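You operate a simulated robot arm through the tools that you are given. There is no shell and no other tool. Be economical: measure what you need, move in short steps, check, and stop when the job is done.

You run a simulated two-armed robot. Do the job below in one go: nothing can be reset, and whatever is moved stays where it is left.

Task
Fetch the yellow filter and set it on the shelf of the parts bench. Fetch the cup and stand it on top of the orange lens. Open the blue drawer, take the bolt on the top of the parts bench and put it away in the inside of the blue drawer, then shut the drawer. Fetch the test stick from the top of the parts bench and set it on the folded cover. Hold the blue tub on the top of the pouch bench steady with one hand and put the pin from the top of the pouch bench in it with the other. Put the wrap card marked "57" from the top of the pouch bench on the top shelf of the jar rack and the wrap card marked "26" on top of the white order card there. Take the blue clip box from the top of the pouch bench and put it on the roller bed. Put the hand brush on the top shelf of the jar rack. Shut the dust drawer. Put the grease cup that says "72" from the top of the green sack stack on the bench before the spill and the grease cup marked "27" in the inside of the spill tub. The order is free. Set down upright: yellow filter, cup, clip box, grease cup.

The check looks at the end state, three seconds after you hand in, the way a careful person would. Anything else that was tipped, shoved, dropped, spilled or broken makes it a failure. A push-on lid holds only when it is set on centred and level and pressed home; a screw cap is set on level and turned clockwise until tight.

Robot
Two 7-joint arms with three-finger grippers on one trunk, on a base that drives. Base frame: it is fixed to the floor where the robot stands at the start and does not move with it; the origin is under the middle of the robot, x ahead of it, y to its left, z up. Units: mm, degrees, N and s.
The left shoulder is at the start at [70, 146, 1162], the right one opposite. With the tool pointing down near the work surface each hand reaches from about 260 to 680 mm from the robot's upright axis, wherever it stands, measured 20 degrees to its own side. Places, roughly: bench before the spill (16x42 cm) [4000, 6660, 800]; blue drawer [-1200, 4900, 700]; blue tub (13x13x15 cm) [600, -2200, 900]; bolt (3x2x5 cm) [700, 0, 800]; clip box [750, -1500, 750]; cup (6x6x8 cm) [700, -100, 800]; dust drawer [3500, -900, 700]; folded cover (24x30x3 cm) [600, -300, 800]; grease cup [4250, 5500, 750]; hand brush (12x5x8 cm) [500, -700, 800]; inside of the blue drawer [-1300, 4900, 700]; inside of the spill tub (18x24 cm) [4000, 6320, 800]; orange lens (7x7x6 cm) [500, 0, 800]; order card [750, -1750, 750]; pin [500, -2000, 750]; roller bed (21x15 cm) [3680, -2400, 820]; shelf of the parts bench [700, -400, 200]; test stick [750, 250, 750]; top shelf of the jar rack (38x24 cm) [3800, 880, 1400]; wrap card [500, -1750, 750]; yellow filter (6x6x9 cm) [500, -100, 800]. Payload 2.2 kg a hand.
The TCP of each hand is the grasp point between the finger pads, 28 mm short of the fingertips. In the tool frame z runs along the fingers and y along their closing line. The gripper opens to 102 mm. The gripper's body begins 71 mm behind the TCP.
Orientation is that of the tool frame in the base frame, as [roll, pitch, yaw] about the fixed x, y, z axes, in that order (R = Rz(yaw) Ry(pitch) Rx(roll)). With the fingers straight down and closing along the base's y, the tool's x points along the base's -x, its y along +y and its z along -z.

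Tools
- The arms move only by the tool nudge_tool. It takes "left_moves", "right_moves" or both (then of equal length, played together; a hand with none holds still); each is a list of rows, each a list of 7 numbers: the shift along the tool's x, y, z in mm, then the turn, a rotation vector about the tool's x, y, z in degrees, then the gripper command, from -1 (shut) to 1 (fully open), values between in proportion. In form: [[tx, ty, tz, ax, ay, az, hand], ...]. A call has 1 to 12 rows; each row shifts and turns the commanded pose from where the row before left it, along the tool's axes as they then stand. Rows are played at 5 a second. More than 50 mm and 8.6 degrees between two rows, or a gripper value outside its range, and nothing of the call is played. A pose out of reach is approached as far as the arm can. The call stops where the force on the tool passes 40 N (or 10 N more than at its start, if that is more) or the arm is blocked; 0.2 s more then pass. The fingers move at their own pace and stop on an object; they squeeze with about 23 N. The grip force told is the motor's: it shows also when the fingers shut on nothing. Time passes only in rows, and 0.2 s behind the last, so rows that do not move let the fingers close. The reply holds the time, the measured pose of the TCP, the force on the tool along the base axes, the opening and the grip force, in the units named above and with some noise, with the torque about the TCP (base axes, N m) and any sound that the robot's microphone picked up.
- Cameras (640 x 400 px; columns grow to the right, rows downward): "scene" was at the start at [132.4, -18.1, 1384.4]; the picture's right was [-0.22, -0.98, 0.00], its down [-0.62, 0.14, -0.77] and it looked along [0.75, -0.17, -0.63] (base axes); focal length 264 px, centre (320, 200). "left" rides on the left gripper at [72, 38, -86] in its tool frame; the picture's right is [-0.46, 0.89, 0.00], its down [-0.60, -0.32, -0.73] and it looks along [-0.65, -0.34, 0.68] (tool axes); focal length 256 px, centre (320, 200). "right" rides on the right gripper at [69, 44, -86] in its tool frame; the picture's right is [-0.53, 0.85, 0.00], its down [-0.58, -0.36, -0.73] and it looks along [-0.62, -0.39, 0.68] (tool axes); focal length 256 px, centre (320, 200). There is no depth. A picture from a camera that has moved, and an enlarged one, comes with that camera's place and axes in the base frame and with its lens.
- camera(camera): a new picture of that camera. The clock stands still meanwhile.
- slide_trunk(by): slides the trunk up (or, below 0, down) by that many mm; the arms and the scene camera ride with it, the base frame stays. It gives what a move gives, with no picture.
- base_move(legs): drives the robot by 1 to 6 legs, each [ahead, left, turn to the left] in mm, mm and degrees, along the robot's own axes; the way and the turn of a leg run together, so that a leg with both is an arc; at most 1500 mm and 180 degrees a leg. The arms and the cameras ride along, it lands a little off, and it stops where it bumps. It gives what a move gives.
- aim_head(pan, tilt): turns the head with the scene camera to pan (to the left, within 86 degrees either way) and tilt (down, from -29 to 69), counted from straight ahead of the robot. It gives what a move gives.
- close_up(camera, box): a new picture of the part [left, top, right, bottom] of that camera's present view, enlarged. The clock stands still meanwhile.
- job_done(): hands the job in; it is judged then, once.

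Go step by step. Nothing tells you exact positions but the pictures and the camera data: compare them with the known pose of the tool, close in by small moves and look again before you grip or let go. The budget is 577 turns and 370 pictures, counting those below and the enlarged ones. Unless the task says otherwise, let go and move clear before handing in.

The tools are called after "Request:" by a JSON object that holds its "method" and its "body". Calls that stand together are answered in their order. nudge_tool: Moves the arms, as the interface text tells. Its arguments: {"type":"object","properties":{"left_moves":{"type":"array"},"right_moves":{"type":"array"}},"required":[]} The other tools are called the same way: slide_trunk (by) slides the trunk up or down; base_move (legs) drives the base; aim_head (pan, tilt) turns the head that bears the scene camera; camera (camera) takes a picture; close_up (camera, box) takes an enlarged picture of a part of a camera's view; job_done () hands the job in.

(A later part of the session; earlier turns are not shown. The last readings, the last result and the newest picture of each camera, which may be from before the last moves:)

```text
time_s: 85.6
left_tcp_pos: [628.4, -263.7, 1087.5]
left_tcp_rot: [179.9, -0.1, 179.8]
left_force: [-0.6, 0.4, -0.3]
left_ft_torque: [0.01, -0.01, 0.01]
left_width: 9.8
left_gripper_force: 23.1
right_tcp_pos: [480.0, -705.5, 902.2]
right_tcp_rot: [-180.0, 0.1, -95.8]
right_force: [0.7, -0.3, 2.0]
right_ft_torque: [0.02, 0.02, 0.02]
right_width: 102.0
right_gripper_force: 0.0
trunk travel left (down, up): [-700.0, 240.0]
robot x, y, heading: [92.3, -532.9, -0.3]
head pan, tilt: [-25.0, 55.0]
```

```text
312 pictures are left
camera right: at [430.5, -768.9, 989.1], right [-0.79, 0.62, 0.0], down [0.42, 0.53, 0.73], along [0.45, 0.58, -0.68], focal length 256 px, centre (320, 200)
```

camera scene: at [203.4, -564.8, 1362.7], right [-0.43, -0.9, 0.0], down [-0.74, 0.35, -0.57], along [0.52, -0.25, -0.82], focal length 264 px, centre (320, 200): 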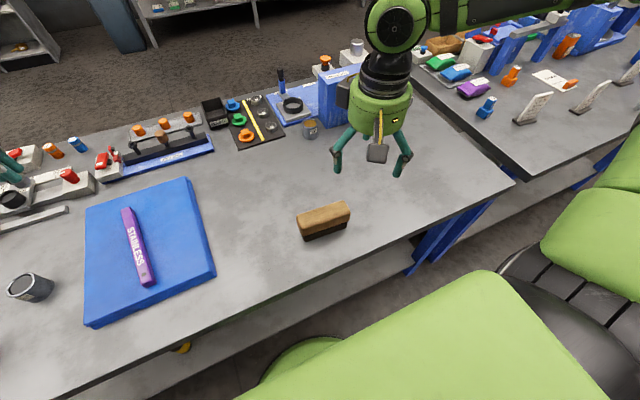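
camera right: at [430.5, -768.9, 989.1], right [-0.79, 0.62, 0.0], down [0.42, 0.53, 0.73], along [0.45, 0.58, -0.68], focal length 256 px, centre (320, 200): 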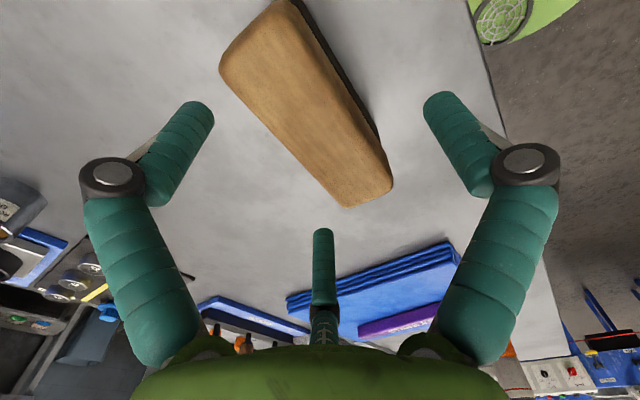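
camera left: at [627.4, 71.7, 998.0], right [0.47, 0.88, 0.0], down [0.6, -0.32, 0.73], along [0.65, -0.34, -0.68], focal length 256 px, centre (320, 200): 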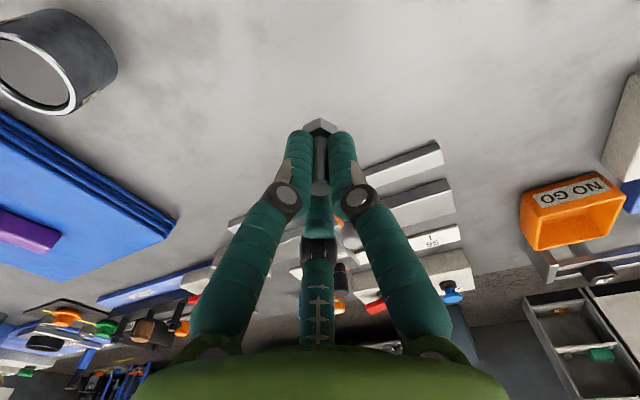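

The brush's centre is at [480,-704], right under the tool. I go down with the force guard and grip it.

Request:
{"method": "nudge_tool", "body": {"right_moves": [[0, 0, 15, 0, 0, 0, 1], [0, 0, 10, 0, 0, 0, 1], [0, 0, 10, 0, 0, 0, 1], [0, 0, 10, 0, 0, 0, 1], [0, 0, 10, 0, 0, 0, 1], [0, 0, 0, 0, 0, 0, -1], [0, 0, 0, 0, 0, 0, -1], [0, 0, 0, 0, 0, 0, -1]]}}

Request:
{"method": "camera", "body": {"camera": "right"}}

```text
time_s: 86.2
left_tcp_pos: [627.9, -263.5, 1087.8]
left_tcp_rot: [180.0, -0.1, 179.8]
left_force: [0.4, -0.4, 0.0]
left_ft_torque: [-0.02, 0.04, 0.01]
left_width: 9.7
left_gripper_force: 23.2
right_tcp_pos: [484.4, -708.5, 881.9]
right_tcp_rot: [-179.2, -0.6, -95.9]
right_force: [-0.1, 0.5, -0.5]
right_ft_torque: [-0.01, 0.01, 0.02]
right_width: 102.1
right_gripper_force: 0.1
trunk travel left (down, up): [-700.0, 240.0]
robot x, y, heading: [87.8, -536.6, -0.4]
head pan, tilt: [-25.0, 55.0]
stopped in row 3 (right hand): the force on the tool passed its limit at 49 N (the readings are from after the stop); the commanded pose is now the measured one
```

```text
311 pictures are left
camera right: at [432.2, -770.7, 967.9], right [-0.78, 0.62, -0.02], down [0.41, 0.54, 0.73], along [0.46, 0.57, -0.68], focal length 256 px, centre (320, 200)
```

right: 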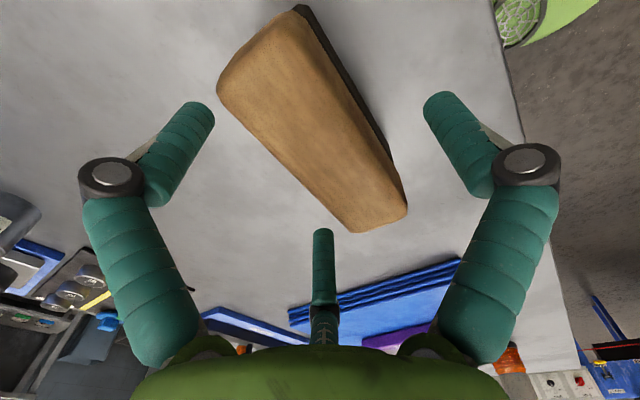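

The fingers touched the brush's top, because the hand really has three fingers: one at tool +y and two on the −y side. I rise, shift so that the brush sits between the single finger and the pair, and check.

Request:
{"method": "nudge_tool", "body": {"right_moves": [[0, 0, -25, -0.8, -0.6, 0, 1], [-6.4, -3.4, 0, 0, 0, 0, 1], [0, 0, 10, 0, 0, 0, 1]]}}

Request:
{"method": "camera", "body": {"camera": "right"}}

Request:
{"method": "close_up", "body": {"camera": "scene", "box": [250, 120, 420, 260]}}

```text
time_s: 87.0
left_tcp_pos: [629.2, -263.8, 1087.4]
left_tcp_rot: [-179.9, -0.2, 179.7]
left_force: [-0.4, 0.1, 0.4]
left_ft_torque: [0.0, 0.03, -0.01]
left_width: 9.7
left_gripper_force: 23.0
right_tcp_pos: [488.8, -701.8, 897.1]
right_tcp_rot: [180.0, 0.1, -96.1]
right_force: [0.2, -0.2, -0.7]
right_ft_torque: [-0.01, 0.01, 0.0]
right_width: 101.9
right_gripper_force: 0.0
trunk travel left (down, up): [-700.0, 240.0]
robot x, y, heading: [90.6, -534.0, -0.4]
head pan, tilt: [-25.0, 55.0]
```

```text
310 pictures are left
camera right: at [437.6, -765.0, 983.3], right [-0.78, 0.62, 0.0], down [0.42, 0.53, 0.73], along [0.45, 0.57, -0.68], focal length 256 px, centre (320, 200)
```

right: 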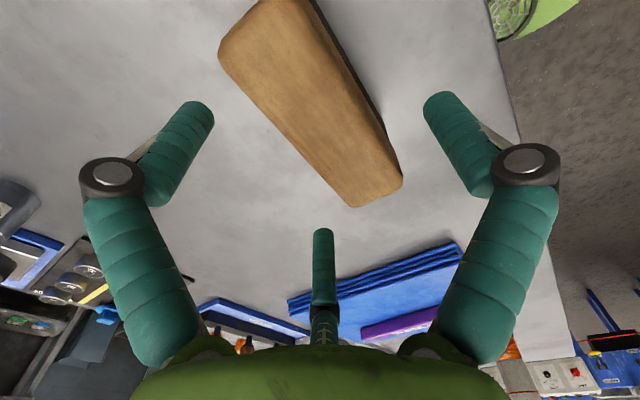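

```text
2.86 times, centred on (335, 190) of scene
camera zoom: at [204.2, -565.6, 1362.6], right [-0.43, -0.9, 0.0], down [-0.74, 0.35, -0.57], along [0.52, -0.25, -0.82], focal length 754 px, centre (277, 229)
```

zoom: 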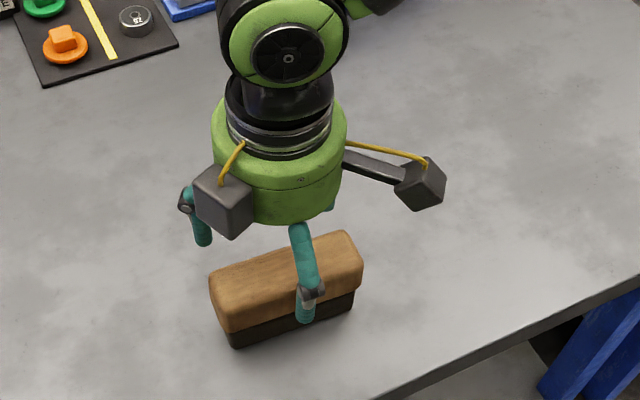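

Now the single finger is in front of the brush and the pair is behind it, so I go down and grip.

Request:
{"method": "nudge_tool", "body": {"right_moves": [[0, 0, 15, 0, 0, 0, 1], [0, 0, 10, 0, 0, 0, 1], [0, 0, 10, 0, 0, 0, 1], [0, 0, 10, 0, 0, 0, 1], [0, 0, 7, 0, 0, 0, 1]]}}

Request:
{"method": "camera", "body": {"camera": "right"}}

```text
time_s: 88.2
left_tcp_pos: [628.0, -263.1, 1087.6]
left_tcp_rot: [-180.0, -0.2, 179.8]
left_force: [-0.5, 0.7, -0.2]
left_ft_torque: [-0.02, -0.01, 0.03]
left_width: 10.0
left_gripper_force: 23.2
right_tcp_pos: [486.7, -705.3, 849.0]
right_tcp_rot: [-179.8, 0.4, -96.1]
right_force: [0.3, -1.2, 0.0]
right_ft_torque: [0.0, 0.01, 0.02]
right_width: 101.7
right_gripper_force: 0.1
right hand out of reach, approached as far as the arm can: row 5
trunk travel left (down, up): [-700.0, 240.0]
robot x, y, heading: [91.1, -533.9, -0.4]
head pan, tilt: [-25.0, 55.0]
```

```text
308 pictures are left
camera right: at [436.1, -768.9, 935.4], right [-0.78, 0.62, 0.0], down [0.42, 0.53, 0.73], along [0.45, 0.58, -0.68], focal length 256 px, centre (320, 200)
```

right: 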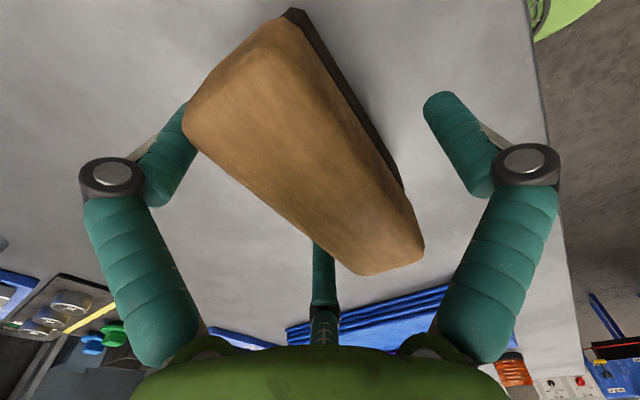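

Request:
{"method": "nudge_tool", "body": {"right_moves": [[0, 0, 0, 0, 0, 0, 0.3], [0, 0, 0, 0, 0, 0, -1], [0, 0, 0, 0, 0, 0, -1], [0, 0, 0, 0, 0, 0, -1]]}}

Request:
{"method": "camera", "body": {"camera": "right"}}

```text
time_s: 89.2
left_tcp_pos: [628.2, -262.6, 1088.0]
left_tcp_rot: [-180.0, -0.1, 179.8]
left_force: [0.5, -0.9, -0.9]
left_ft_torque: [0.0, -0.01, 0.04]
left_width: 9.9
left_gripper_force: 22.9
right_tcp_pos: [485.8, -705.2, 849.6]
right_tcp_rot: [-180.0, 0.2, -96.1]
right_force: [0.9, 0.4, 2.4]
right_ft_torque: [0.01, 0.06, -0.03]
right_width: 59.5
right_gripper_force: 22.3
trunk travel left (down, up): [-700.0, 240.0]
robot x, y, heading: [86.6, -533.9, -0.6]
head pan, tilt: [-25.0, 55.0]
```

```text
307 pictures are left
camera right: at [436.1, -768.8, 935.6], right [-0.78, 0.62, 0.0], down [0.42, 0.53, 0.73], along [0.45, 0.58, -0.68], focal length 256 px, centre (320, 200)
```

right: 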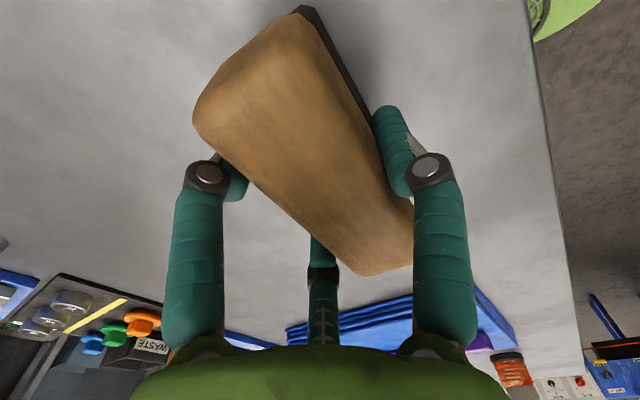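

The brush is held. I lift it, back away from the bench and look around for a route to the jar rack.

Request:
{"method": "nudge_tool", "body": {"right_moves": [[0, 0, -40, 0, 0, 0, -1], [0, 0, -45, 0, 0, 0, -1], [0, 0, -45, 0, 0, 0, -1], [0, 0, -45, 0, 0, 0, -1]]}}

Request:
{"method": "base_move", "body": {"legs": [[-500, 0, 0]]}}

Request:
{"method": "aim_head", "body": {"pan": 45, "tilt": 20}}

Request:
{"method": "camera", "body": {"camera": "scene"}}

Request:
{"method": "aim_head", "body": {"pan": 0, "tilt": 20}}

Request:
{"method": "camera", "body": {"camera": "scene"}}

Request:
{"method": "aim_head", "body": {"pan": -60, "tilt": 20}}

Request:
{"method": "camera", "body": {"camera": "scene"}}

```text
time_s: 90.2
left_tcp_pos: [627.1, -263.1, 1087.9]
left_tcp_rot: [-179.9, 0.0, 179.9]
left_force: [-0.3, 0.0, -0.7]
left_ft_torque: [-0.02, -0.02, 0.03]
left_width: 9.6
left_gripper_force: 23.2
right_tcp_pos: [487.0, -706.7, 1025.8]
right_tcp_rot: [-179.9, 0.1, -96.1]
right_force: [-0.3, 0.2, -2.1]
right_ft_torque: [0.01, -0.02, 0.01]
right_width: 59.6
right_gripper_force: 22.8
trunk travel left (down, up): [-700.0, 240.0]
robot x, y, heading: [88.3, -534.0, -0.5]
head pan, tilt: [-25.0, 55.0]
```

```text
time_s: 93.2
left_tcp_pos: [127.9, -262.3, 1088.3]
left_tcp_rot: [-179.9, -0.1, 179.6]
left_force: [0.4, 0.0, -0.3]
left_ft_torque: [0.02, 0.03, 0.01]
left_width: 9.6
left_gripper_force: 23.0
right_tcp_pos: [-13.5, -703.6, 1024.3]
right_tcp_rot: [179.9, 0.1, -96.1]
right_force: [0.2, 0.3, -1.8]
right_ft_torque: [0.01, -0.02, 0.0]
right_width: 59.4
right_gripper_force: 22.7
trunk travel left (down, up): [-700.0, 240.0]
robot x, y, heading: [-408.8, -530.4, -0.4]
head pan, tilt: [-25.0, 55.0]
```

```text
time_s: 94.6
left_tcp_pos: [127.7, -260.7, 1086.3]
left_tcp_rot: [-180.0, 0.0, 179.6]
left_force: [-0.4, -0.8, -0.7]
left_ft_torque: [-0.01, 0.0, 0.01]
left_width: 9.7
left_gripper_force: 23.1
right_tcp_pos: [-14.4, -703.5, 1023.9]
right_tcp_rot: [180.0, 0.1, -96.2]
right_force: [0.1, -0.5, -0.7]
right_ft_torque: [0.0, -0.03, 0.04]
right_width: 59.6
right_gripper_force: 23.1
trunk travel left (down, up): [-700.0, 240.0]
robot x, y, heading: [-412.8, -529.2, -0.4]
head pan, tilt: [45.0, 20.0]
```

```text
306 pictures are left
camera scene: at [-296.1, -465.7, 1414.8], right [0.7, -0.71, 0.0], down [-0.24, -0.24, -0.94], along [0.67, 0.66, -0.34], focal length 264 px, centre (320, 200)
```

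scene: 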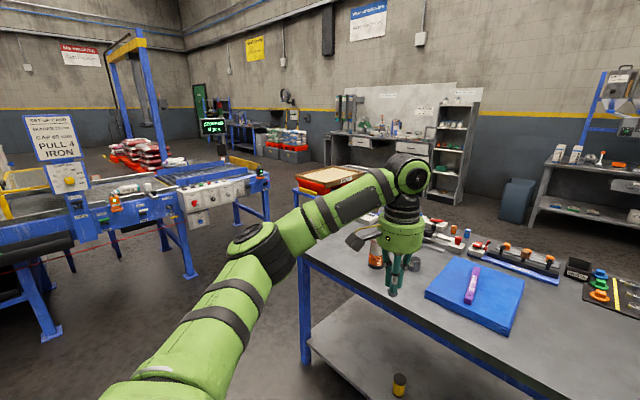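

```text
time_s: 95.7
left_tcp_pos: [127.8, -261.8, 1087.3]
left_tcp_rot: [180.0, -0.1, 179.7]
left_force: [0.5, 0.7, 0.3]
left_ft_torque: [-0.02, 0.02, -0.01]
left_width: 9.5
left_gripper_force: 23.2
right_tcp_pos: [-14.1, -703.3, 1024.5]
right_tcp_rot: [-180.0, 0.2, -96.1]
right_force: [-0.4, -0.1, -1.1]
right_ft_torque: [-0.02, 0.02, 0.03]
right_width: 59.5
right_gripper_force: 23.1
trunk travel left (down, up): [-700.0, 240.0]
robot x, y, heading: [-413.5, -529.4, -0.4]
head pan, tilt: [0.0, 20.0]
```

```text
305 pictures are left
camera scene: at [-269.4, -531.6, 1414.8], right [-0.01, -1.0, 0.0], down [-0.34, 0.0, -0.94], along [0.94, -0.01, -0.34], focal length 264 px, centre (320, 200)
```

scene: 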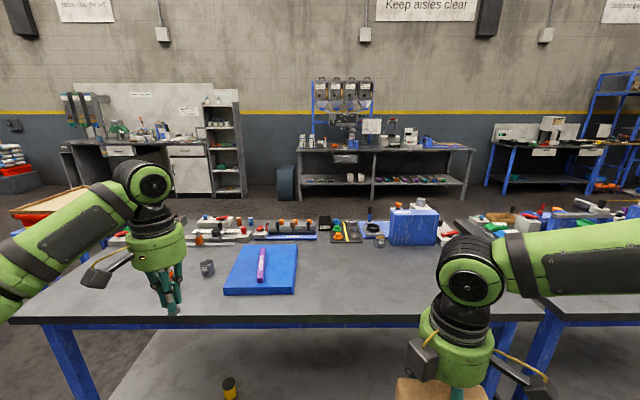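

```text
time_s: 97.0
left_tcp_pos: [128.1, -261.4, 1087.4]
left_tcp_rot: [180.0, -0.2, 179.7]
left_force: [0.3, 0.7, -0.7]
left_ft_torque: [-0.03, -0.02, 0.0]
left_width: 9.5
left_gripper_force: 23.0
right_tcp_pos: [-13.4, -703.5, 1024.9]
right_tcp_rot: [-180.0, 0.1, -96.2]
right_force: [0.3, 0.9, -0.9]
right_ft_torque: [-0.01, -0.01, 0.0]
right_width: 59.4
right_gripper_force: 22.6
trunk travel left (down, up): [-700.0, 240.0]
robot x, y, heading: [-415.1, -530.1, -0.5]
head pan, tilt: [-60.0, 20.0]
```

```text
304 pictures are left
camera scene: at [-316.5, -611.9, 1414.8], right [-0.87, -0.49, 0.0], down [-0.17, 0.3, -0.94], along [0.46, -0.82, -0.34], focal length 264 px, centre (320, 200)
```

scene: 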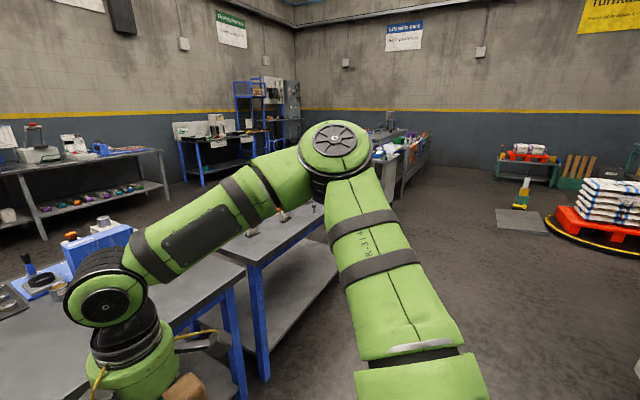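

The rack is at the far left behind the parts bench, so I must go round its left end. I drive left and look at the gap there.

Request:
{"method": "base_move", "body": {"legs": [[0, 1200, 0]]}}

Request:
{"method": "aim_head", "body": {"pan": 10, "tilt": 30}}

Request:
{"method": "camera", "body": {"camera": "scene"}}

Request:
{"method": "aim_head", "body": {"pan": 65, "tilt": 30}}

Request:
{"method": "camera", "body": {"camera": "scene"}}

```text
time_s: 103.1
left_tcp_pos: [149.0, 927.5, 1089.4]
left_tcp_rot: [-180.0, -0.1, 178.8]
left_force: [0.0, -0.5, -0.6]
left_ft_torque: [0.02, 0.01, 0.01]
left_width: 9.7
left_gripper_force: 22.7
right_tcp_pos: [1.6, 486.6, 1024.9]
right_tcp_rot: [-180.0, 0.1, -96.9]
right_force: [1.1, -0.3, -2.1]
right_ft_torque: [-0.02, 0.0, 0.03]
right_width: 59.2
right_gripper_force: 22.5
trunk travel left (down, up): [-700.0, 240.0]
robot x, y, heading: [-394.5, 666.0, -1.0]
head pan, tilt: [-60.0, 20.0]
```

```text
time_s: 104.5
left_tcp_pos: [149.5, 928.3, 1087.9]
left_tcp_rot: [179.9, -0.1, 178.9]
left_force: [-0.4, 0.4, -0.7]
left_ft_torque: [0.02, 0.02, 0.03]
left_width: 9.7
left_gripper_force: 23.4
right_tcp_pos: [2.0, 487.7, 1024.2]
right_tcp_rot: [180.0, 0.1, -97.0]
right_force: [-0.1, 0.1, -1.1]
right_ft_torque: [-0.01, 0.0, 0.0]
right_width: 59.5
right_gripper_force: 22.7
trunk travel left (down, up): [-700.0, 240.0]
robot x, y, heading: [-393.4, 663.5, -1.1]
head pan, tilt: [10.0, 30.0]
```

```text
303 pictures are left
camera scene: at [-255.2, 678.4, 1398.7], right [0.15, -0.99, 0.0], down [-0.49, -0.08, -0.87], along [0.86, 0.13, -0.5], focal length 264 px, centre (320, 200)
```

scene: 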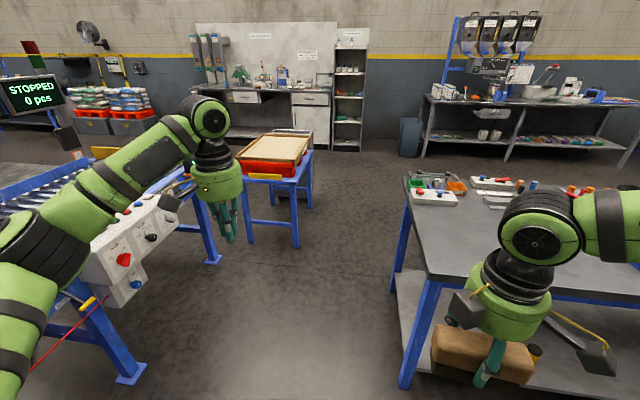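

```text
time_s: 105.7
left_tcp_pos: [148.7, 927.3, 1087.9]
left_tcp_rot: [180.0, -0.1, 178.8]
left_force: [-0.7, -0.6, -0.8]
left_ft_torque: [-0.01, 0.03, -0.01]
left_width: 9.7
left_gripper_force: 22.5
right_tcp_pos: [1.5, 486.7, 1023.6]
right_tcp_rot: [180.0, 0.1, -96.9]
right_force: [0.2, 0.5, -3.0]
right_ft_torque: [0.01, 0.03, -0.01]
right_width: 59.3
right_gripper_force: 23.1
trunk travel left (down, up): [-700.0, 240.0]
robot x, y, heading: [-393.5, 667.3, -1.3]
head pan, tilt: [65.0, 30.0]
```

```text
302 pictures are left
camera scene: at [-304.5, 745.7, 1398.7], right [0.9, -0.44, 0.0], down [-0.22, -0.45, -0.87], along [0.38, 0.78, -0.5], focal length 264 px, centre (320, 200)
```

scene: 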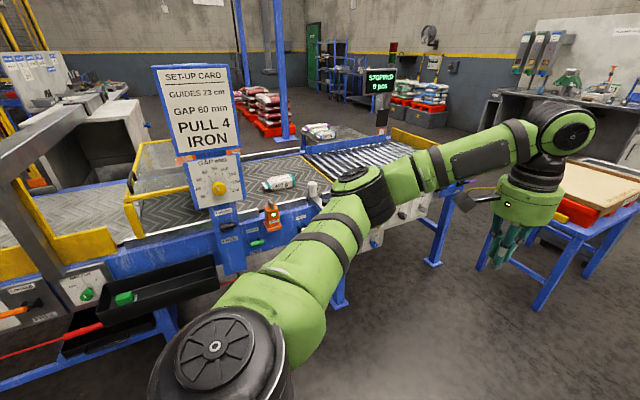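

There is a roughly 700 mm passage at y≈780 between the bench and the tray table. I drive through it and on toward the rack.

Request:
{"method": "base_move", "body": {"legs": [[1200, 130, 1.3], [1300, 20, 0], [500, 50, 0]]}}

Request:
{"method": "aim_head", "body": {"pan": 0, "tilt": 10}}

Request:
{"method": "camera", "body": {"camera": "scene"}}

```text
time_s: 117.9
left_tcp_pos: [2632.6, 1098.0, 1087.8]
left_tcp_rot: [-180.0, -0.1, -179.4]
left_force: [0.0, 0.8, -0.1]
left_ft_torque: [-0.02, 0.01, 0.02]
left_width: 10.0
left_gripper_force: 23.4
right_tcp_pos: [2498.7, 652.0, 1024.3]
right_tcp_rot: [179.9, 0.1, -95.1]
right_force: [0.6, 0.1, -0.8]
right_ft_torque: [0.01, -0.02, 0.0]
right_width: 59.4
right_gripper_force: 23.4
trunk travel left (down, up): [-700.0, 240.0]
robot x, y, heading: [2092.9, 819.0, 0.4]
head pan, tilt: [65.0, 30.0]
stopped in leg 2: the robot was blocked; the commanded pose is now the measured one
```

```text
time_s: 119.3
left_tcp_pos: [2632.6, 1097.3, 1087.2]
left_tcp_rot: [179.9, -0.1, -179.3]
left_force: [0.3, 0.8, 0.0]
left_ft_torque: [0.01, 0.04, -0.01]
left_width: 9.7
left_gripper_force: 22.8
right_tcp_pos: [2498.5, 652.7, 1024.7]
right_tcp_rot: [179.9, 0.0, -95.2]
right_force: [-0.1, 0.7, -1.8]
right_ft_torque: [-0.01, 0.0, 0.02]
right_width: 59.6
right_gripper_force: 23.1
trunk travel left (down, up): [-700.0, 240.0]
robot x, y, heading: [2099.2, 815.8, 0.6]
head pan, tilt: [0.0, 10.0]
```

```text
301 pictures are left
camera scene: at [2240.5, 820.3, 1431.0], right [0.01, -1.0, 0.0], down [-0.17, 0.0, -0.98], along [0.98, 0.01, -0.17], focal length 264 px, centre (320, 200)
```

scene: 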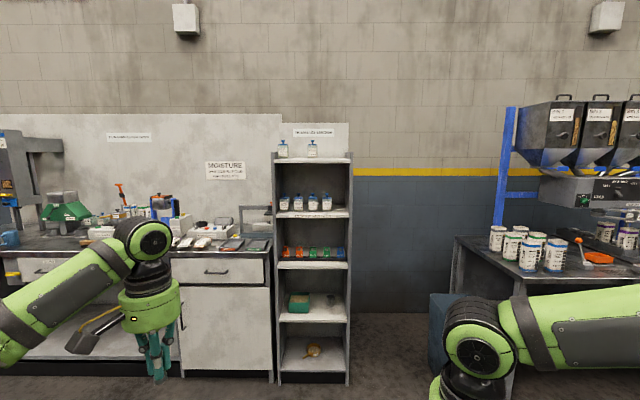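

The base was blocked at x≈2093. I look down and to the sides to see what stopped it.

Request:
{"method": "aim_head", "body": {"pan": 0, "tilt": 60}}

Request:
{"method": "camera", "body": {"camera": "scene"}}

Request:
{"method": "aim_head", "body": {"pan": 80, "tilt": 50}}

Request:
{"method": "camera", "body": {"camera": "scene"}}

Request:
{"method": "aim_head", "body": {"pan": -80, "tilt": 50}}

Request:
{"method": "camera", "body": {"camera": "scene"}}

```text
time_s: 120.5
left_tcp_pos: [2633.0, 1098.0, 1087.9]
left_tcp_rot: [180.0, -0.1, -179.3]
left_force: [-0.9, 0.2, -0.3]
left_ft_torque: [0.01, -0.02, 0.02]
left_width: 9.8
left_gripper_force: 22.6
right_tcp_pos: [2497.5, 652.2, 1023.8]
right_tcp_rot: [-180.0, 0.1, -95.2]
right_force: [0.4, 0.6, -1.9]
right_ft_torque: [0.01, 0.01, 0.02]
right_width: 59.3
right_gripper_force: 23.0
trunk travel left (down, up): [-700.0, 240.0]
robot x, y, heading: [2101.6, 820.9, 0.6]
head pan, tilt: [0.0, 60.0]
```

```text
300 pictures are left
camera scene: at [2214.3, 819.9, 1356.7], right [0.01, -1.0, 0.0], down [-0.87, -0.01, -0.5], along [0.5, 0.0, -0.87], focal length 264 px, centre (320, 200)
```

scene: 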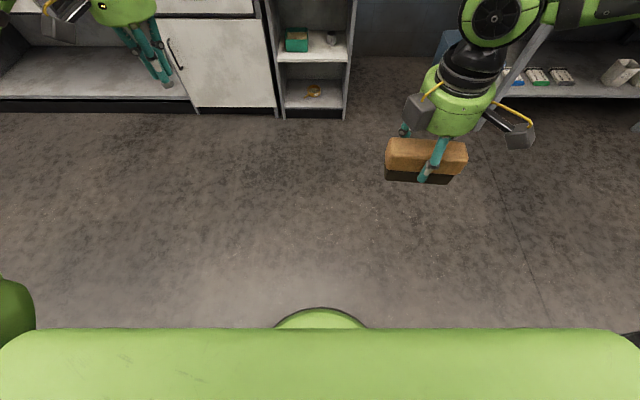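

```text
time_s: 122.0
left_tcp_pos: [2632.7, 1097.2, 1087.4]
left_tcp_rot: [-180.0, 0.0, -179.3]
left_force: [0.5, -0.7, -0.2]
left_ft_torque: [-0.02, -0.01, 0.01]
left_width: 9.8
left_gripper_force: 22.9
right_tcp_pos: [2499.0, 652.1, 1023.8]
right_tcp_rot: [179.8, 0.1, -95.1]
right_force: [0.8, 0.1, -1.6]
right_ft_torque: [0.0, 0.0, -0.04]
right_width: 59.1
right_gripper_force: 22.8
trunk travel left (down, up): [-700.0, 240.0]
robot x, y, heading: [2097.2, 815.8, 0.4]
head pan, tilt: [80.0, 50.0]
```

```text
299 pictures are left
camera scene: at [2160.3, 895.2, 1369.2], right [0.99, -0.17, 0.0], down [-0.13, -0.76, -0.64], along [0.11, 0.63, -0.77], focal length 264 px, centre (320, 200)
```

scene: 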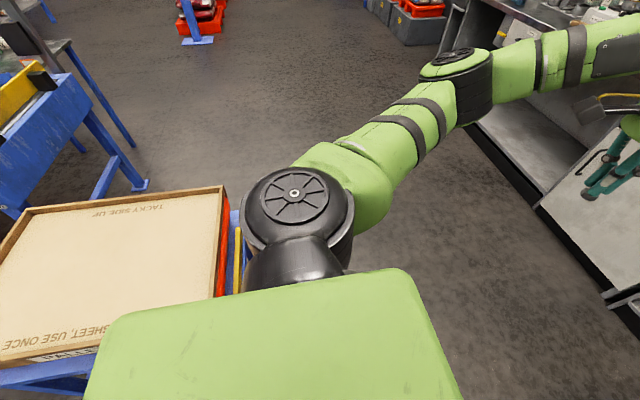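

```text
time_s: 124.4
left_tcp_pos: [2632.1, 1097.6, 1087.1]
left_tcp_rot: [-180.0, 0.0, -179.3]
left_force: [0.0, 0.6, -0.5]
left_ft_torque: [0.02, -0.02, 0.01]
left_width: 9.8
left_gripper_force: 23.0
right_tcp_pos: [2499.6, 652.1, 1024.4]
right_tcp_rot: [179.9, 0.1, -95.1]
right_force: [-0.2, -0.2, -0.7]
right_ft_torque: [-0.01, -0.02, -0.01]
right_width: 59.5
right_gripper_force: 23.4
trunk travel left (down, up): [-700.0, 240.0]
robot x, y, heading: [2098.5, 817.3, 0.3]
head pan, tilt: [-80.0, 50.0]
```

```text
298 pictures are left
camera scene: at [2161.7, 743.6, 1369.2], right [-0.98, -0.18, 0.0], down [-0.14, 0.75, -0.64], along [0.12, -0.63, -0.77], focal length 264 px, centre (320, 200)
```

scene: 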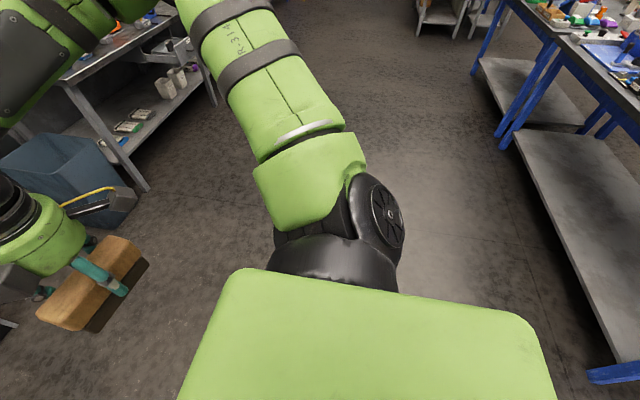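

The tray table's far leg is close on the left, so the base probably brushed it. I move right and then drive on.

Request:
{"method": "base_move", "body": {"legs": [[0, -130, 0], [600, 0, 0]]}}

Request:
{"method": "aim_head", "body": {"pan": 60, "tilt": 40}}

Request:
{"method": "camera", "body": {"camera": "scene"}}

```text
time_s: 128.7
left_tcp_pos: [3231.5, 974.0, 1088.4]
left_tcp_rot: [-180.0, -0.1, -179.3]
left_force: [-0.2, -0.5, -0.1]
left_ft_torque: [-0.03, 0.04, -0.01]
left_width: 9.8
left_gripper_force: 22.6
right_tcp_pos: [3097.7, 527.8, 1024.0]
right_tcp_rot: [180.0, 0.1, -95.1]
right_force: [-0.8, -1.2, -0.7]
right_ft_torque: [0.03, -0.02, 0.0]
right_width: 59.3
right_gripper_force: 22.8
trunk travel left (down, up): [-700.0, 240.0]
robot x, y, heading: [2699.4, 689.5, 0.3]
head pan, tilt: [-80.0, 50.0]
```

```text
time_s: 130.9
left_tcp_pos: [3233.8, 972.9, 1087.7]
left_tcp_rot: [-179.9, -0.1, -179.3]
left_force: [-0.2, 0.0, -0.2]
left_ft_torque: [-0.01, -0.01, 0.0]
left_width: 9.7
left_gripper_force: 22.9
right_tcp_pos: [3097.0, 527.1, 1025.3]
right_tcp_rot: [179.9, 0.1, -95.0]
right_force: [0.1, -0.3, -2.2]
right_ft_torque: [0.03, 0.0, 0.01]
right_width: 59.5
right_gripper_force: 23.3
trunk travel left (down, up): [-700.0, 240.0]
robot x, y, heading: [2697.5, 695.1, 0.5]
head pan, tilt: [60.0, 40.0]
```

```text
297 pictures are left
camera scene: at [2788.6, 768.4, 1383.4], right [0.87, -0.49, 0.0], down [-0.32, -0.56, -0.77], along [0.38, 0.67, -0.64], focal length 264 px, centre (320, 200)
```

scene: 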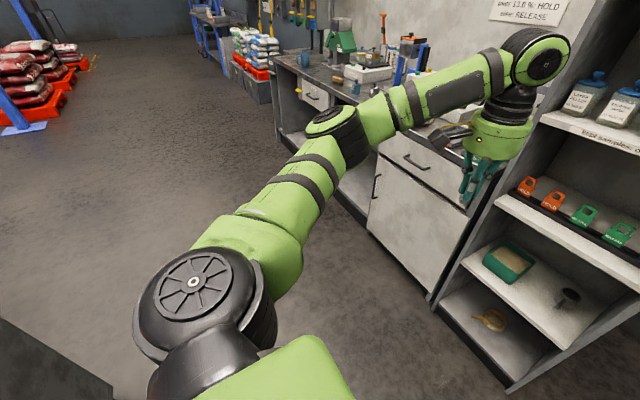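

Free again. I raise the trunk fully and look at the rack's top shelf.

Request:
{"method": "slide_trunk", "body": {"by": 240}}

Request:
{"method": "aim_head", "body": {"pan": 8, "tilt": 12}}

Request:
{"method": "camera", "body": {"camera": "scene"}}

```text
time_s: 133.4
left_tcp_pos: [3232.0, 973.6, 1327.6]
left_tcp_rot: [179.9, -0.1, -179.3]
left_force: [1.1, 0.2, -0.8]
left_ft_torque: [0.03, -0.01, 0.01]
left_width: 9.6
left_gripper_force: 23.5
right_tcp_pos: [3098.1, 527.7, 1263.8]
right_tcp_rot: [179.9, 0.1, -95.1]
right_force: [0.8, -0.4, -1.7]
right_ft_torque: [0.02, 0.0, -0.04]
right_width: 59.7
right_gripper_force: 23.4
trunk travel left (down, up): [-940.0, 0.0]
robot x, y, heading: [2697.7, 695.1, 0.4]
head pan, tilt: [60.0, 40.0]
```

```text
time_s: 134.6
left_tcp_pos: [3232.0, 973.3, 1327.8]
left_tcp_rot: [-180.0, -0.1, -179.3]
left_force: [0.4, -0.7, -0.4]
left_ft_torque: [-0.02, -0.02, -0.01]
left_width: 9.8
left_gripper_force: 23.0
right_tcp_pos: [3098.2, 527.7, 1262.9]
right_tcp_rot: [179.9, 0.1, -95.2]
right_force: [0.8, -1.1, -0.8]
right_ft_torque: [0.03, -0.04, -0.04]
right_width: 59.5
right_gripper_force: 23.1
trunk travel left (down, up): [-940.0, 0.0]
robot x, y, heading: [2693.7, 691.0, 0.4]
head pan, tilt: [8.0, 12.0]
```

```text
296 pictures are left
camera scene: at [2838.9, 708.4, 1667.8], right [0.15, -0.99, 0.0], down [-0.21, -0.03, -0.98], along [0.97, 0.15, -0.21], focal length 264 px, centre (320, 200)
```

scene: 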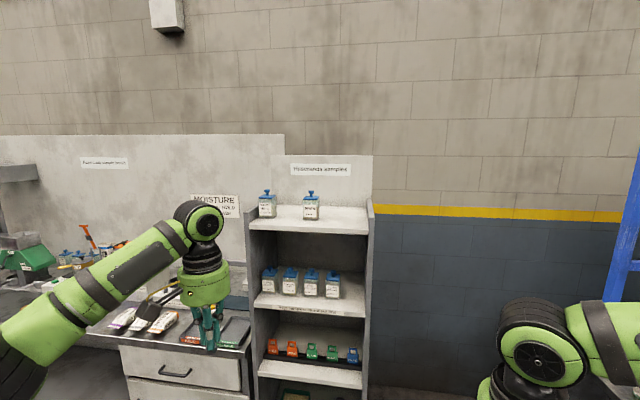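

The top shelf spans about y 680–1060, with jars near y 883 and 1040 and the right part free. I raise the right hand above shelf height and draw the left hand back.

Request:
{"method": "nudge_tool", "body": {"left_moves": [[35, 0, 0, 0, 0, 0, -1], [35, 0, 0, 0, 0, 0, -1], [35, 0, 0, 0, 0, 0, -1], [35, 0, 0, 0, 0, 0, -1], [35, 0, 0, 0, 0, 0, -1]], "right_moves": [[0, 0, -48, 0, 0, 0, -1], [0, 0, -48, 0, 0, 0, -1], [0, 0, -48, 0, 0, 0, -1], [0, 0, -48, 0, 0, 0, -1], [0, 0, -48, 0, 0, 0, -1]]}}

Request:
{"method": "base_move", "body": {"legs": [[250, 265, 0]]}}

Request:
{"method": "aim_head", "body": {"pan": -10, "tilt": 20}}

Request:
{"method": "camera", "body": {"camera": "scene"}}

```text
time_s: 135.8
left_tcp_pos: [3055.0, 972.4, 1328.2]
left_tcp_rot: [-180.0, 0.0, -179.3]
left_force: [-0.9, 0.2, -0.5]
left_ft_torque: [-0.02, -0.03, -0.01]
left_width: 9.7
left_gripper_force: 22.8
right_tcp_pos: [3093.0, 529.2, 1506.0]
right_tcp_rot: [179.9, 0.0, -95.1]
right_force: [-1.4, -0.2, -1.5]
right_ft_torque: [-0.04, -0.02, -0.01]
right_width: 59.4
right_gripper_force: 23.1
trunk travel left (down, up): [-940.0, 0.0]
robot x, y, heading: [2697.7, 692.8, 0.6]
head pan, tilt: [8.0, 12.0]
```

```text
time_s: 138.2
left_tcp_pos: [3302.6, 1235.0, 1328.9]
left_tcp_rot: [179.8, -0.1, -179.3]
left_force: [-0.3, 0.9, -0.4]
left_ft_torque: [0.07, -0.02, 0.01]
left_width: 9.9
left_gripper_force: 23.0
right_tcp_pos: [3339.2, 788.5, 1504.4]
right_tcp_rot: [180.0, 0.3, -95.1]
right_force: [-0.6, 0.0, -2.1]
right_ft_torque: [-0.01, -0.04, 0.02]
right_width: 59.4
right_gripper_force: 22.8
trunk travel left (down, up): [-940.0, 0.0]
robot x, y, heading: [2939.5, 955.7, 0.2]
head pan, tilt: [8.0, 12.0]
```

```text
time_s: 139.0
left_tcp_pos: [3304.1, 1236.8, 1328.5]
left_tcp_rot: [-180.0, -0.1, -179.6]
left_force: [-0.7, -0.2, -0.4]
left_ft_torque: [-0.01, -0.03, 0.0]
left_width: 9.7
left_gripper_force: 22.6
right_tcp_pos: [3342.9, 791.5, 1504.2]
right_tcp_rot: [-180.0, 0.1, -95.2]
right_force: [0.3, 0.6, -1.4]
right_ft_torque: [0.01, 0.02, -0.03]
right_width: 59.7
right_gripper_force: 23.2
trunk travel left (down, up): [-940.0, 0.0]
robot x, y, heading: [2943.5, 958.7, 0.5]
head pan, tilt: [-10.0, 20.0]
```

```text
295 pictures are left
camera scene: at [3084.5, 944.6, 1654.8], right [-0.17, -0.99, 0.0], down [-0.34, 0.06, -0.94], along [0.93, -0.16, -0.34], focal length 264 px, centre (320, 200)
```

scene: 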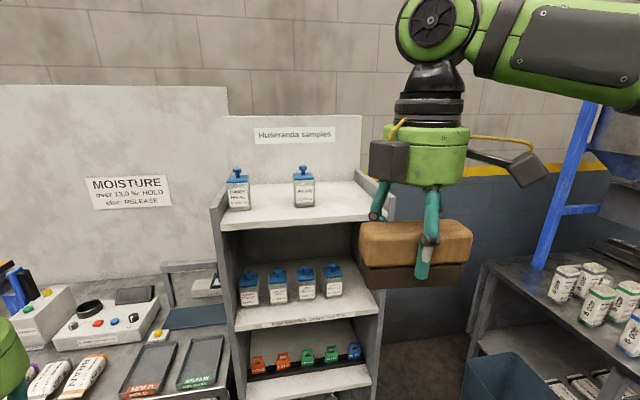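

Request:
{"method": "close_up", "body": {"camera": "scene", "box": [200, 110, 410, 240]}}

```text
3.05 times, centred on (305, 175) of scene
camera zoom: at [3084.5, 944.6, 1654.8], right [-0.17, -0.99, 0.0], down [-0.34, 0.06, -0.94], along [0.93, -0.16, -0.34], focal length 805 px, centre (366, 276)
```

zoom: 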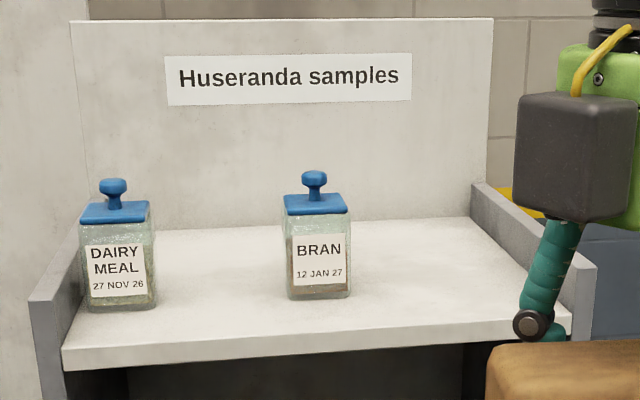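

The shelf is at z≈1400, x 3655–3955, y 700–1075, with 45 mm side lips. I'll set the brush at about [3850,775], so I drive 300 mm closer and check.

Request:
{"method": "nudge_tool", "body": {"right_moves": [[0, 0, -20, 0, 0, 0, -1]]}}

Request:
{"method": "base_move", "body": {"legs": [[300, -10, 0]]}}

Request:
{"method": "camera", "body": {"camera": "scene"}}

Request:
{"method": "camera", "body": {"camera": "right"}}

```text
time_s: 139.4
left_tcp_pos: [3303.9, 1236.6, 1326.5]
left_tcp_rot: [-180.0, -0.2, -179.4]
left_force: [0.2, -0.8, -0.4]
left_ft_torque: [-0.03, -0.02, -0.01]
left_width: 10.1
left_gripper_force: 23.6
right_tcp_pos: [3342.2, 792.4, 1524.2]
right_tcp_rot: [-180.0, 0.1, -95.3]
right_force: [-0.3, -0.4, -1.7]
right_ft_torque: [0.02, 0.01, 0.0]
right_width: 59.4
right_gripper_force: 23.0
trunk travel left (down, up): [-940.0, 0.0]
robot x, y, heading: [2942.1, 960.9, 0.6]
head pan, tilt: [-10.0, 20.0]
```

```text
time_s: 141.4
left_tcp_pos: [3603.8, 1227.1, 1328.4]
left_tcp_rot: [180.0, 0.2, -179.6]
left_force: [-0.7, 0.4, -0.4]
left_ft_torque: [0.01, -0.02, 0.0]
left_width: 9.8
left_gripper_force: 22.7
right_tcp_pos: [3640.1, 783.6, 1526.4]
right_tcp_rot: [-179.9, 0.1, -95.4]
right_force: [-0.4, -0.1, -1.4]
right_ft_torque: [0.01, -0.08, 0.04]
right_width: 59.5
right_gripper_force: 22.9
trunk travel left (down, up): [-940.0, 0.0]
robot x, y, heading: [3243.0, 953.0, 0.6]
head pan, tilt: [-10.0, 20.0]
```

```text
293 pictures are left
camera scene: at [3381.7, 936.1, 1655.2], right [-0.17, -0.99, 0.0], down [-0.33, 0.06, -0.94], along [0.93, -0.16, -0.34], focal length 264 px, centre (320, 200)
```

scene: 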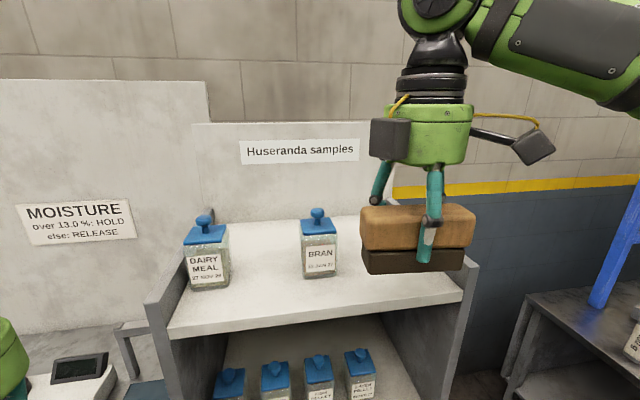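

```text
292 pictures are left
camera right: at [3588.9, 719.8, 1612.1], right [-0.79, 0.61, 0.0], down [0.42, 0.54, 0.73], along [0.45, 0.58, -0.68], focal length 256 px, centre (320, 200)
```

right: 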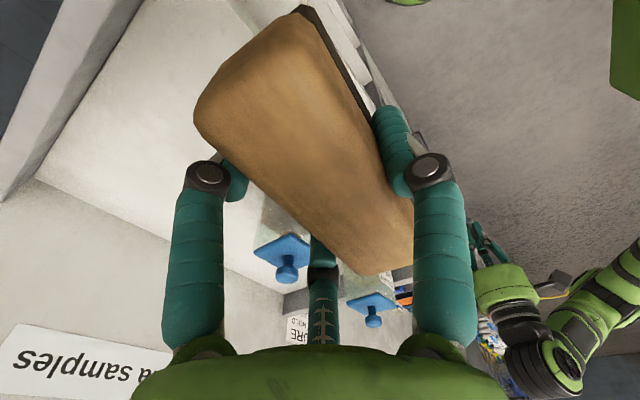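

Request:
{"method": "nudge_tool", "body": {"right_moves": [[-2.3, -43.2, 0, 0, 0, 0, -1], [-2.3, -43.2, 0, 0, 0, 0, -1], [-2.3, -43.2, 0, 0, 0, 0, -1], [-2.3, -43.2, 0, 0, 0, 0, -1], [-2.3, -43.2, 0, 0, 0, 0, -1], [0, 0, 25, 0, 0, 0, -1]]}}

Request:
{"method": "camera", "body": {"camera": "scene"}}

```text
time_s: 142.8
left_tcp_pos: [3602.6, 1232.0, 1328.1]
left_tcp_rot: [-179.9, 0.1, -179.6]
left_force: [-0.7, -0.5, -1.2]
left_ft_torque: [-0.01, -0.05, 0.0]
left_width: 9.7
left_gripper_force: 22.6
right_tcp_pos: [3763.7, 718.9, 1436.0]
right_tcp_rot: [-179.6, 0.2, -95.1]
right_force: [-3.3, 13.6, 11.4]
right_ft_torque: [-0.63, 0.6, -0.14]
right_width: 59.5
right_gripper_force: 21.8
right hand out of reach, approached as far as the arm can: row 1, 2, 3, 4, 5
trunk travel left (down, up): [-940.0, 0.0]
robot x, y, heading: [3245.6, 950.6, 0.1]
head pan, tilt: [-10.0, 20.0]
```

```text
291 pictures are left
camera scene: at [3381.1, 942.5, 1655.7], right [-0.17, -0.99, 0.0], down [-0.33, 0.05, -0.94], along [0.93, -0.16, -0.34], focal length 264 px, centre (320, 200)
```

scene: 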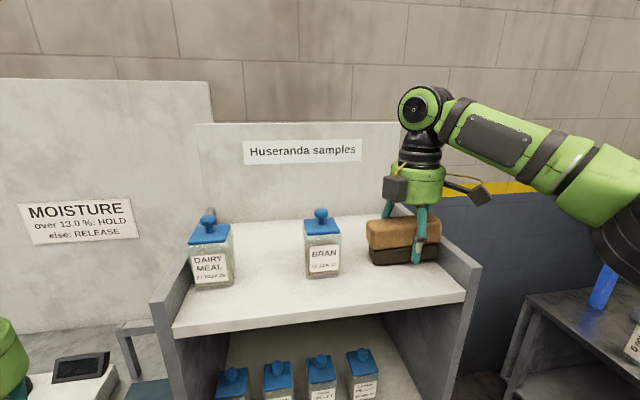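

The arm ran out of reach and sagged onto the shelf's right side with a light force. I lift it straight up, shift inward and check.

Request:
{"method": "nudge_tool", "body": {"right_moves": [[-15, 0, -25, 0, 0, 0, -1], [-15, 0, -20, 0, 0, 0, -1]]}}

Request:
{"method": "camera", "body": {"camera": "right"}}

Request:
{"method": "close_up", "body": {"camera": "scene", "box": [150, 150, 500, 350]}}

```text
time_s: 143.4
left_tcp_pos: [3604.4, 1226.3, 1328.9]
left_tcp_rot: [180.0, 0.0, -179.5]
left_force: [-1.0, -0.3, 0.2]
left_ft_torque: [0.0, -0.04, -0.03]
left_width: 9.6
left_gripper_force: 22.8
right_tcp_pos: [3749.3, 727.7, 1465.5]
right_tcp_rot: [180.0, 0.1, -95.5]
right_force: [-1.0, -0.6, -0.8]
right_ft_torque: [-0.06, -0.03, 0.05]
right_width: 58.9
right_gripper_force: 23.5
right hand out of reach, approached as far as the arm can: row 1, 2
trunk travel left (down, up): [-940.0, 0.0]
robot x, y, heading: [3245.6, 954.4, 0.2]
head pan, tilt: [-10.0, 20.0]
```

```text
290 pictures are left
camera right: at [3698.4, 664.5, 1551.7], right [-0.79, 0.61, 0.0], down [0.42, 0.54, 0.73], along [0.45, 0.58, -0.68], focal length 256 px, centre (320, 200)
```

right: 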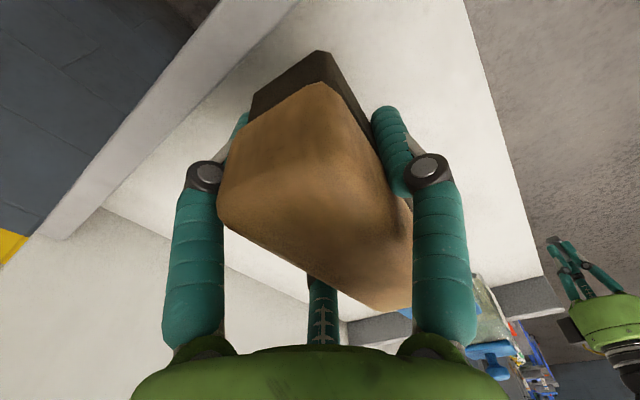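

```text
1.83 times, centred on (325, 250) of scene
camera zoom: at [3383.1, 935.8, 1654.9], right [-0.17, -0.99, 0.0], down [-0.34, 0.06, -0.94], along [0.93, -0.16, -0.34], focal length 483 px, centre (311, 109)
```

zoom: 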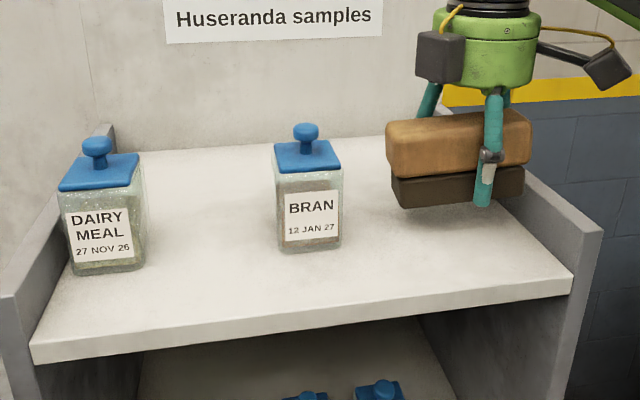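

The brush tipped a little in the grip when it touched, and setting it down flat will straighten it. I move inward, where the arm reaches well, to [3735,755].

Request:
{"method": "nudge_tool", "body": {"right_moves": [[-12, 8, -15, 0, 0, 0, -1], [-14, 8.5, 0, 0, 0, 0, -1], [0, 0, 0, 0, 0, 0, -1]]}}

Request:
{"method": "camera", "body": {"camera": "right"}}

Request:
{"method": "close_up", "body": {"camera": "scene", "box": [150, 150, 500, 350]}}

```text
time_s: 144.2
left_tcp_pos: [3605.2, 1228.5, 1327.4]
left_tcp_rot: [180.0, -0.2, -179.7]
left_force: [-0.4, 0.5, -0.4]
left_ft_torque: [0.01, 0.03, 0.0]
left_width: 9.8
left_gripper_force: 22.9
right_tcp_pos: [3730.0, 748.4, 1477.3]
right_tcp_rot: [-179.9, 0.2, -95.4]
right_force: [0.4, 0.8, -2.1]
right_ft_torque: [0.02, 0.0, 0.03]
right_width: 58.8
right_gripper_force: 22.6
right hand out of reach, approached as far as the arm can: row 1, 2
trunk travel left (down, up): [-940.0, 0.0]
robot x, y, heading: [3245.6, 950.6, 0.2]
head pan, tilt: [-10.0, 20.0]
```

```text
288 pictures are left
camera right: at [3679.5, 684.9, 1563.6], right [-0.79, 0.61, 0.0], down [0.42, 0.54, 0.73], along [0.45, 0.58, -0.68], focal length 256 px, centre (320, 200)
```

right: 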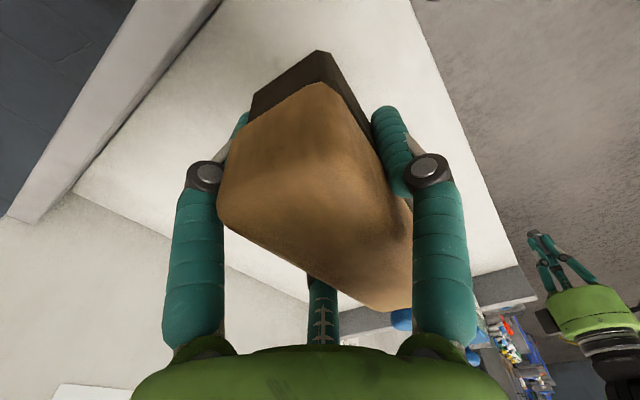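

```text
1.83 times, centred on (325, 250) of scene
camera zoom: at [3385.4, 936.7, 1654.8], right [-0.17, -0.99, 0.0], down [-0.34, 0.06, -0.94], along [0.93, -0.16, -0.34], focal length 483 px, centre (311, 109)
```

zoom: 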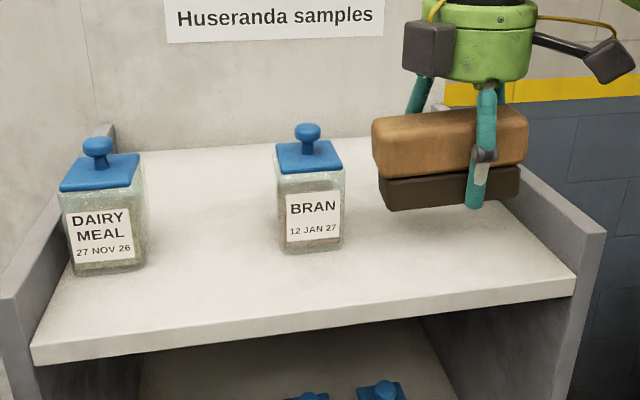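

Request:
{"method": "nudge_tool", "body": {"right_moves": [[-4, 0, 8, 0, 0, 0, -1], [0, 0, 6, 0, 0, 0, -1], [0, 0, 5, 0, 0, 0, -1], [0, 0, 4, 0, 0, 0, -1], [0, 0, 4, 0, 0, 0, -1]]}}

Request:
{"method": "close_up", "body": {"camera": "scene", "box": [150, 150, 500, 350]}}

```text
time_s: 145.4
left_tcp_pos: [3606.0, 1228.7, 1326.9]
left_tcp_rot: [180.0, -0.1, -179.7]
left_force: [-0.4, -0.2, -0.5]
left_ft_torque: [-0.02, 0.03, 0.02]
left_width: 9.7
left_gripper_force: 22.6
right_tcp_pos: [3731.2, 751.8, 1449.2]
right_tcp_rot: [180.0, 0.1, -95.4]
right_force: [0.1, 0.4, -2.5]
right_ft_torque: [-0.01, -0.03, -0.03]
right_width: 58.6
right_gripper_force: 23.3
trunk travel left (down, up): [-940.0, 0.0]
robot x, y, heading: [3242.0, 951.9, 0.3]
head pan, tilt: [-10.0, 20.0]
```

```text
1.83 times, centred on (325, 250) of scene
camera zoom: at [3385.7, 936.2, 1654.8], right [-0.17, -0.99, 0.0], down [-0.34, 0.06, -0.94], along [0.93, -0.16, -0.34], focal length 483 px, centre (311, 109)
```

zoom: 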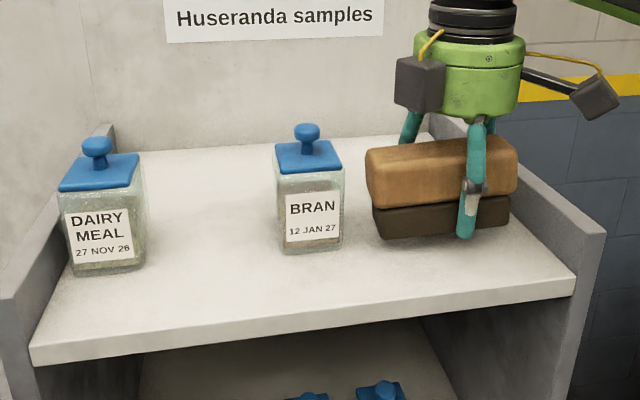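

Request:
{"method": "nudge_tool", "body": {"right_moves": [[5, 0, 3, 0, 0, 0, -1], [0, 0, 3, 0, 0, 0, -1], [0, 0, 3, 0, 0, 0, -1], [0, 0, 3, 0, 0, 0, -1], [0, 0, 3, 0, 0, 0, -1], [0, 0, 3, 0, 0, 0, -1]]}}

Request:
{"method": "close_up", "body": {"camera": "scene", "box": [150, 150, 500, 350]}}

```text
time_s: 146.8
left_tcp_pos: [3606.5, 1226.9, 1328.9]
left_tcp_rot: [180.0, -0.1, -179.6]
left_force: [-0.7, 0.0, -1.1]
left_ft_torque: [-0.01, -0.03, -0.01]
left_width: 9.7
left_gripper_force: 22.8
right_tcp_pos: [3729.6, 746.7, 1434.7]
right_tcp_rot: [-179.7, 0.3, -95.5]
right_force: [3.7, -4.6, 14.5]
right_ft_torque: [0.95, 0.11, -0.25]
right_width: 59.2
right_gripper_force: 23.7
trunk travel left (down, up): [-940.0, 0.0]
robot x, y, heading: [3244.1, 952.8, 0.5]
head pan, tilt: [-10.0, 20.0]
```

```text
1.83 times, centred on (325, 250) of scene
camera zoom: at [3385.1, 935.3, 1655.2], right [-0.17, -0.99, 0.0], down [-0.34, 0.06, -0.94], along [0.93, -0.16, -0.34], focal length 483 px, centre (311, 109)
```

zoom: 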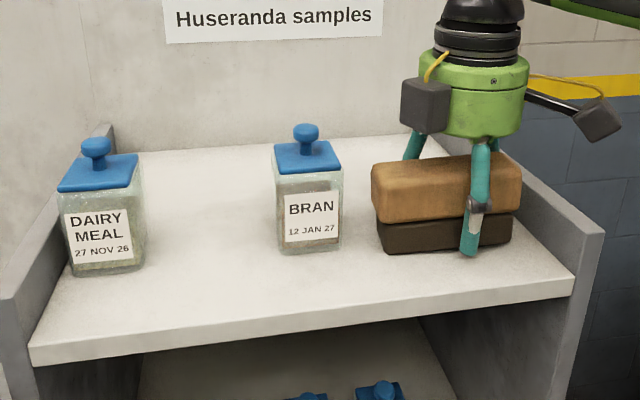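

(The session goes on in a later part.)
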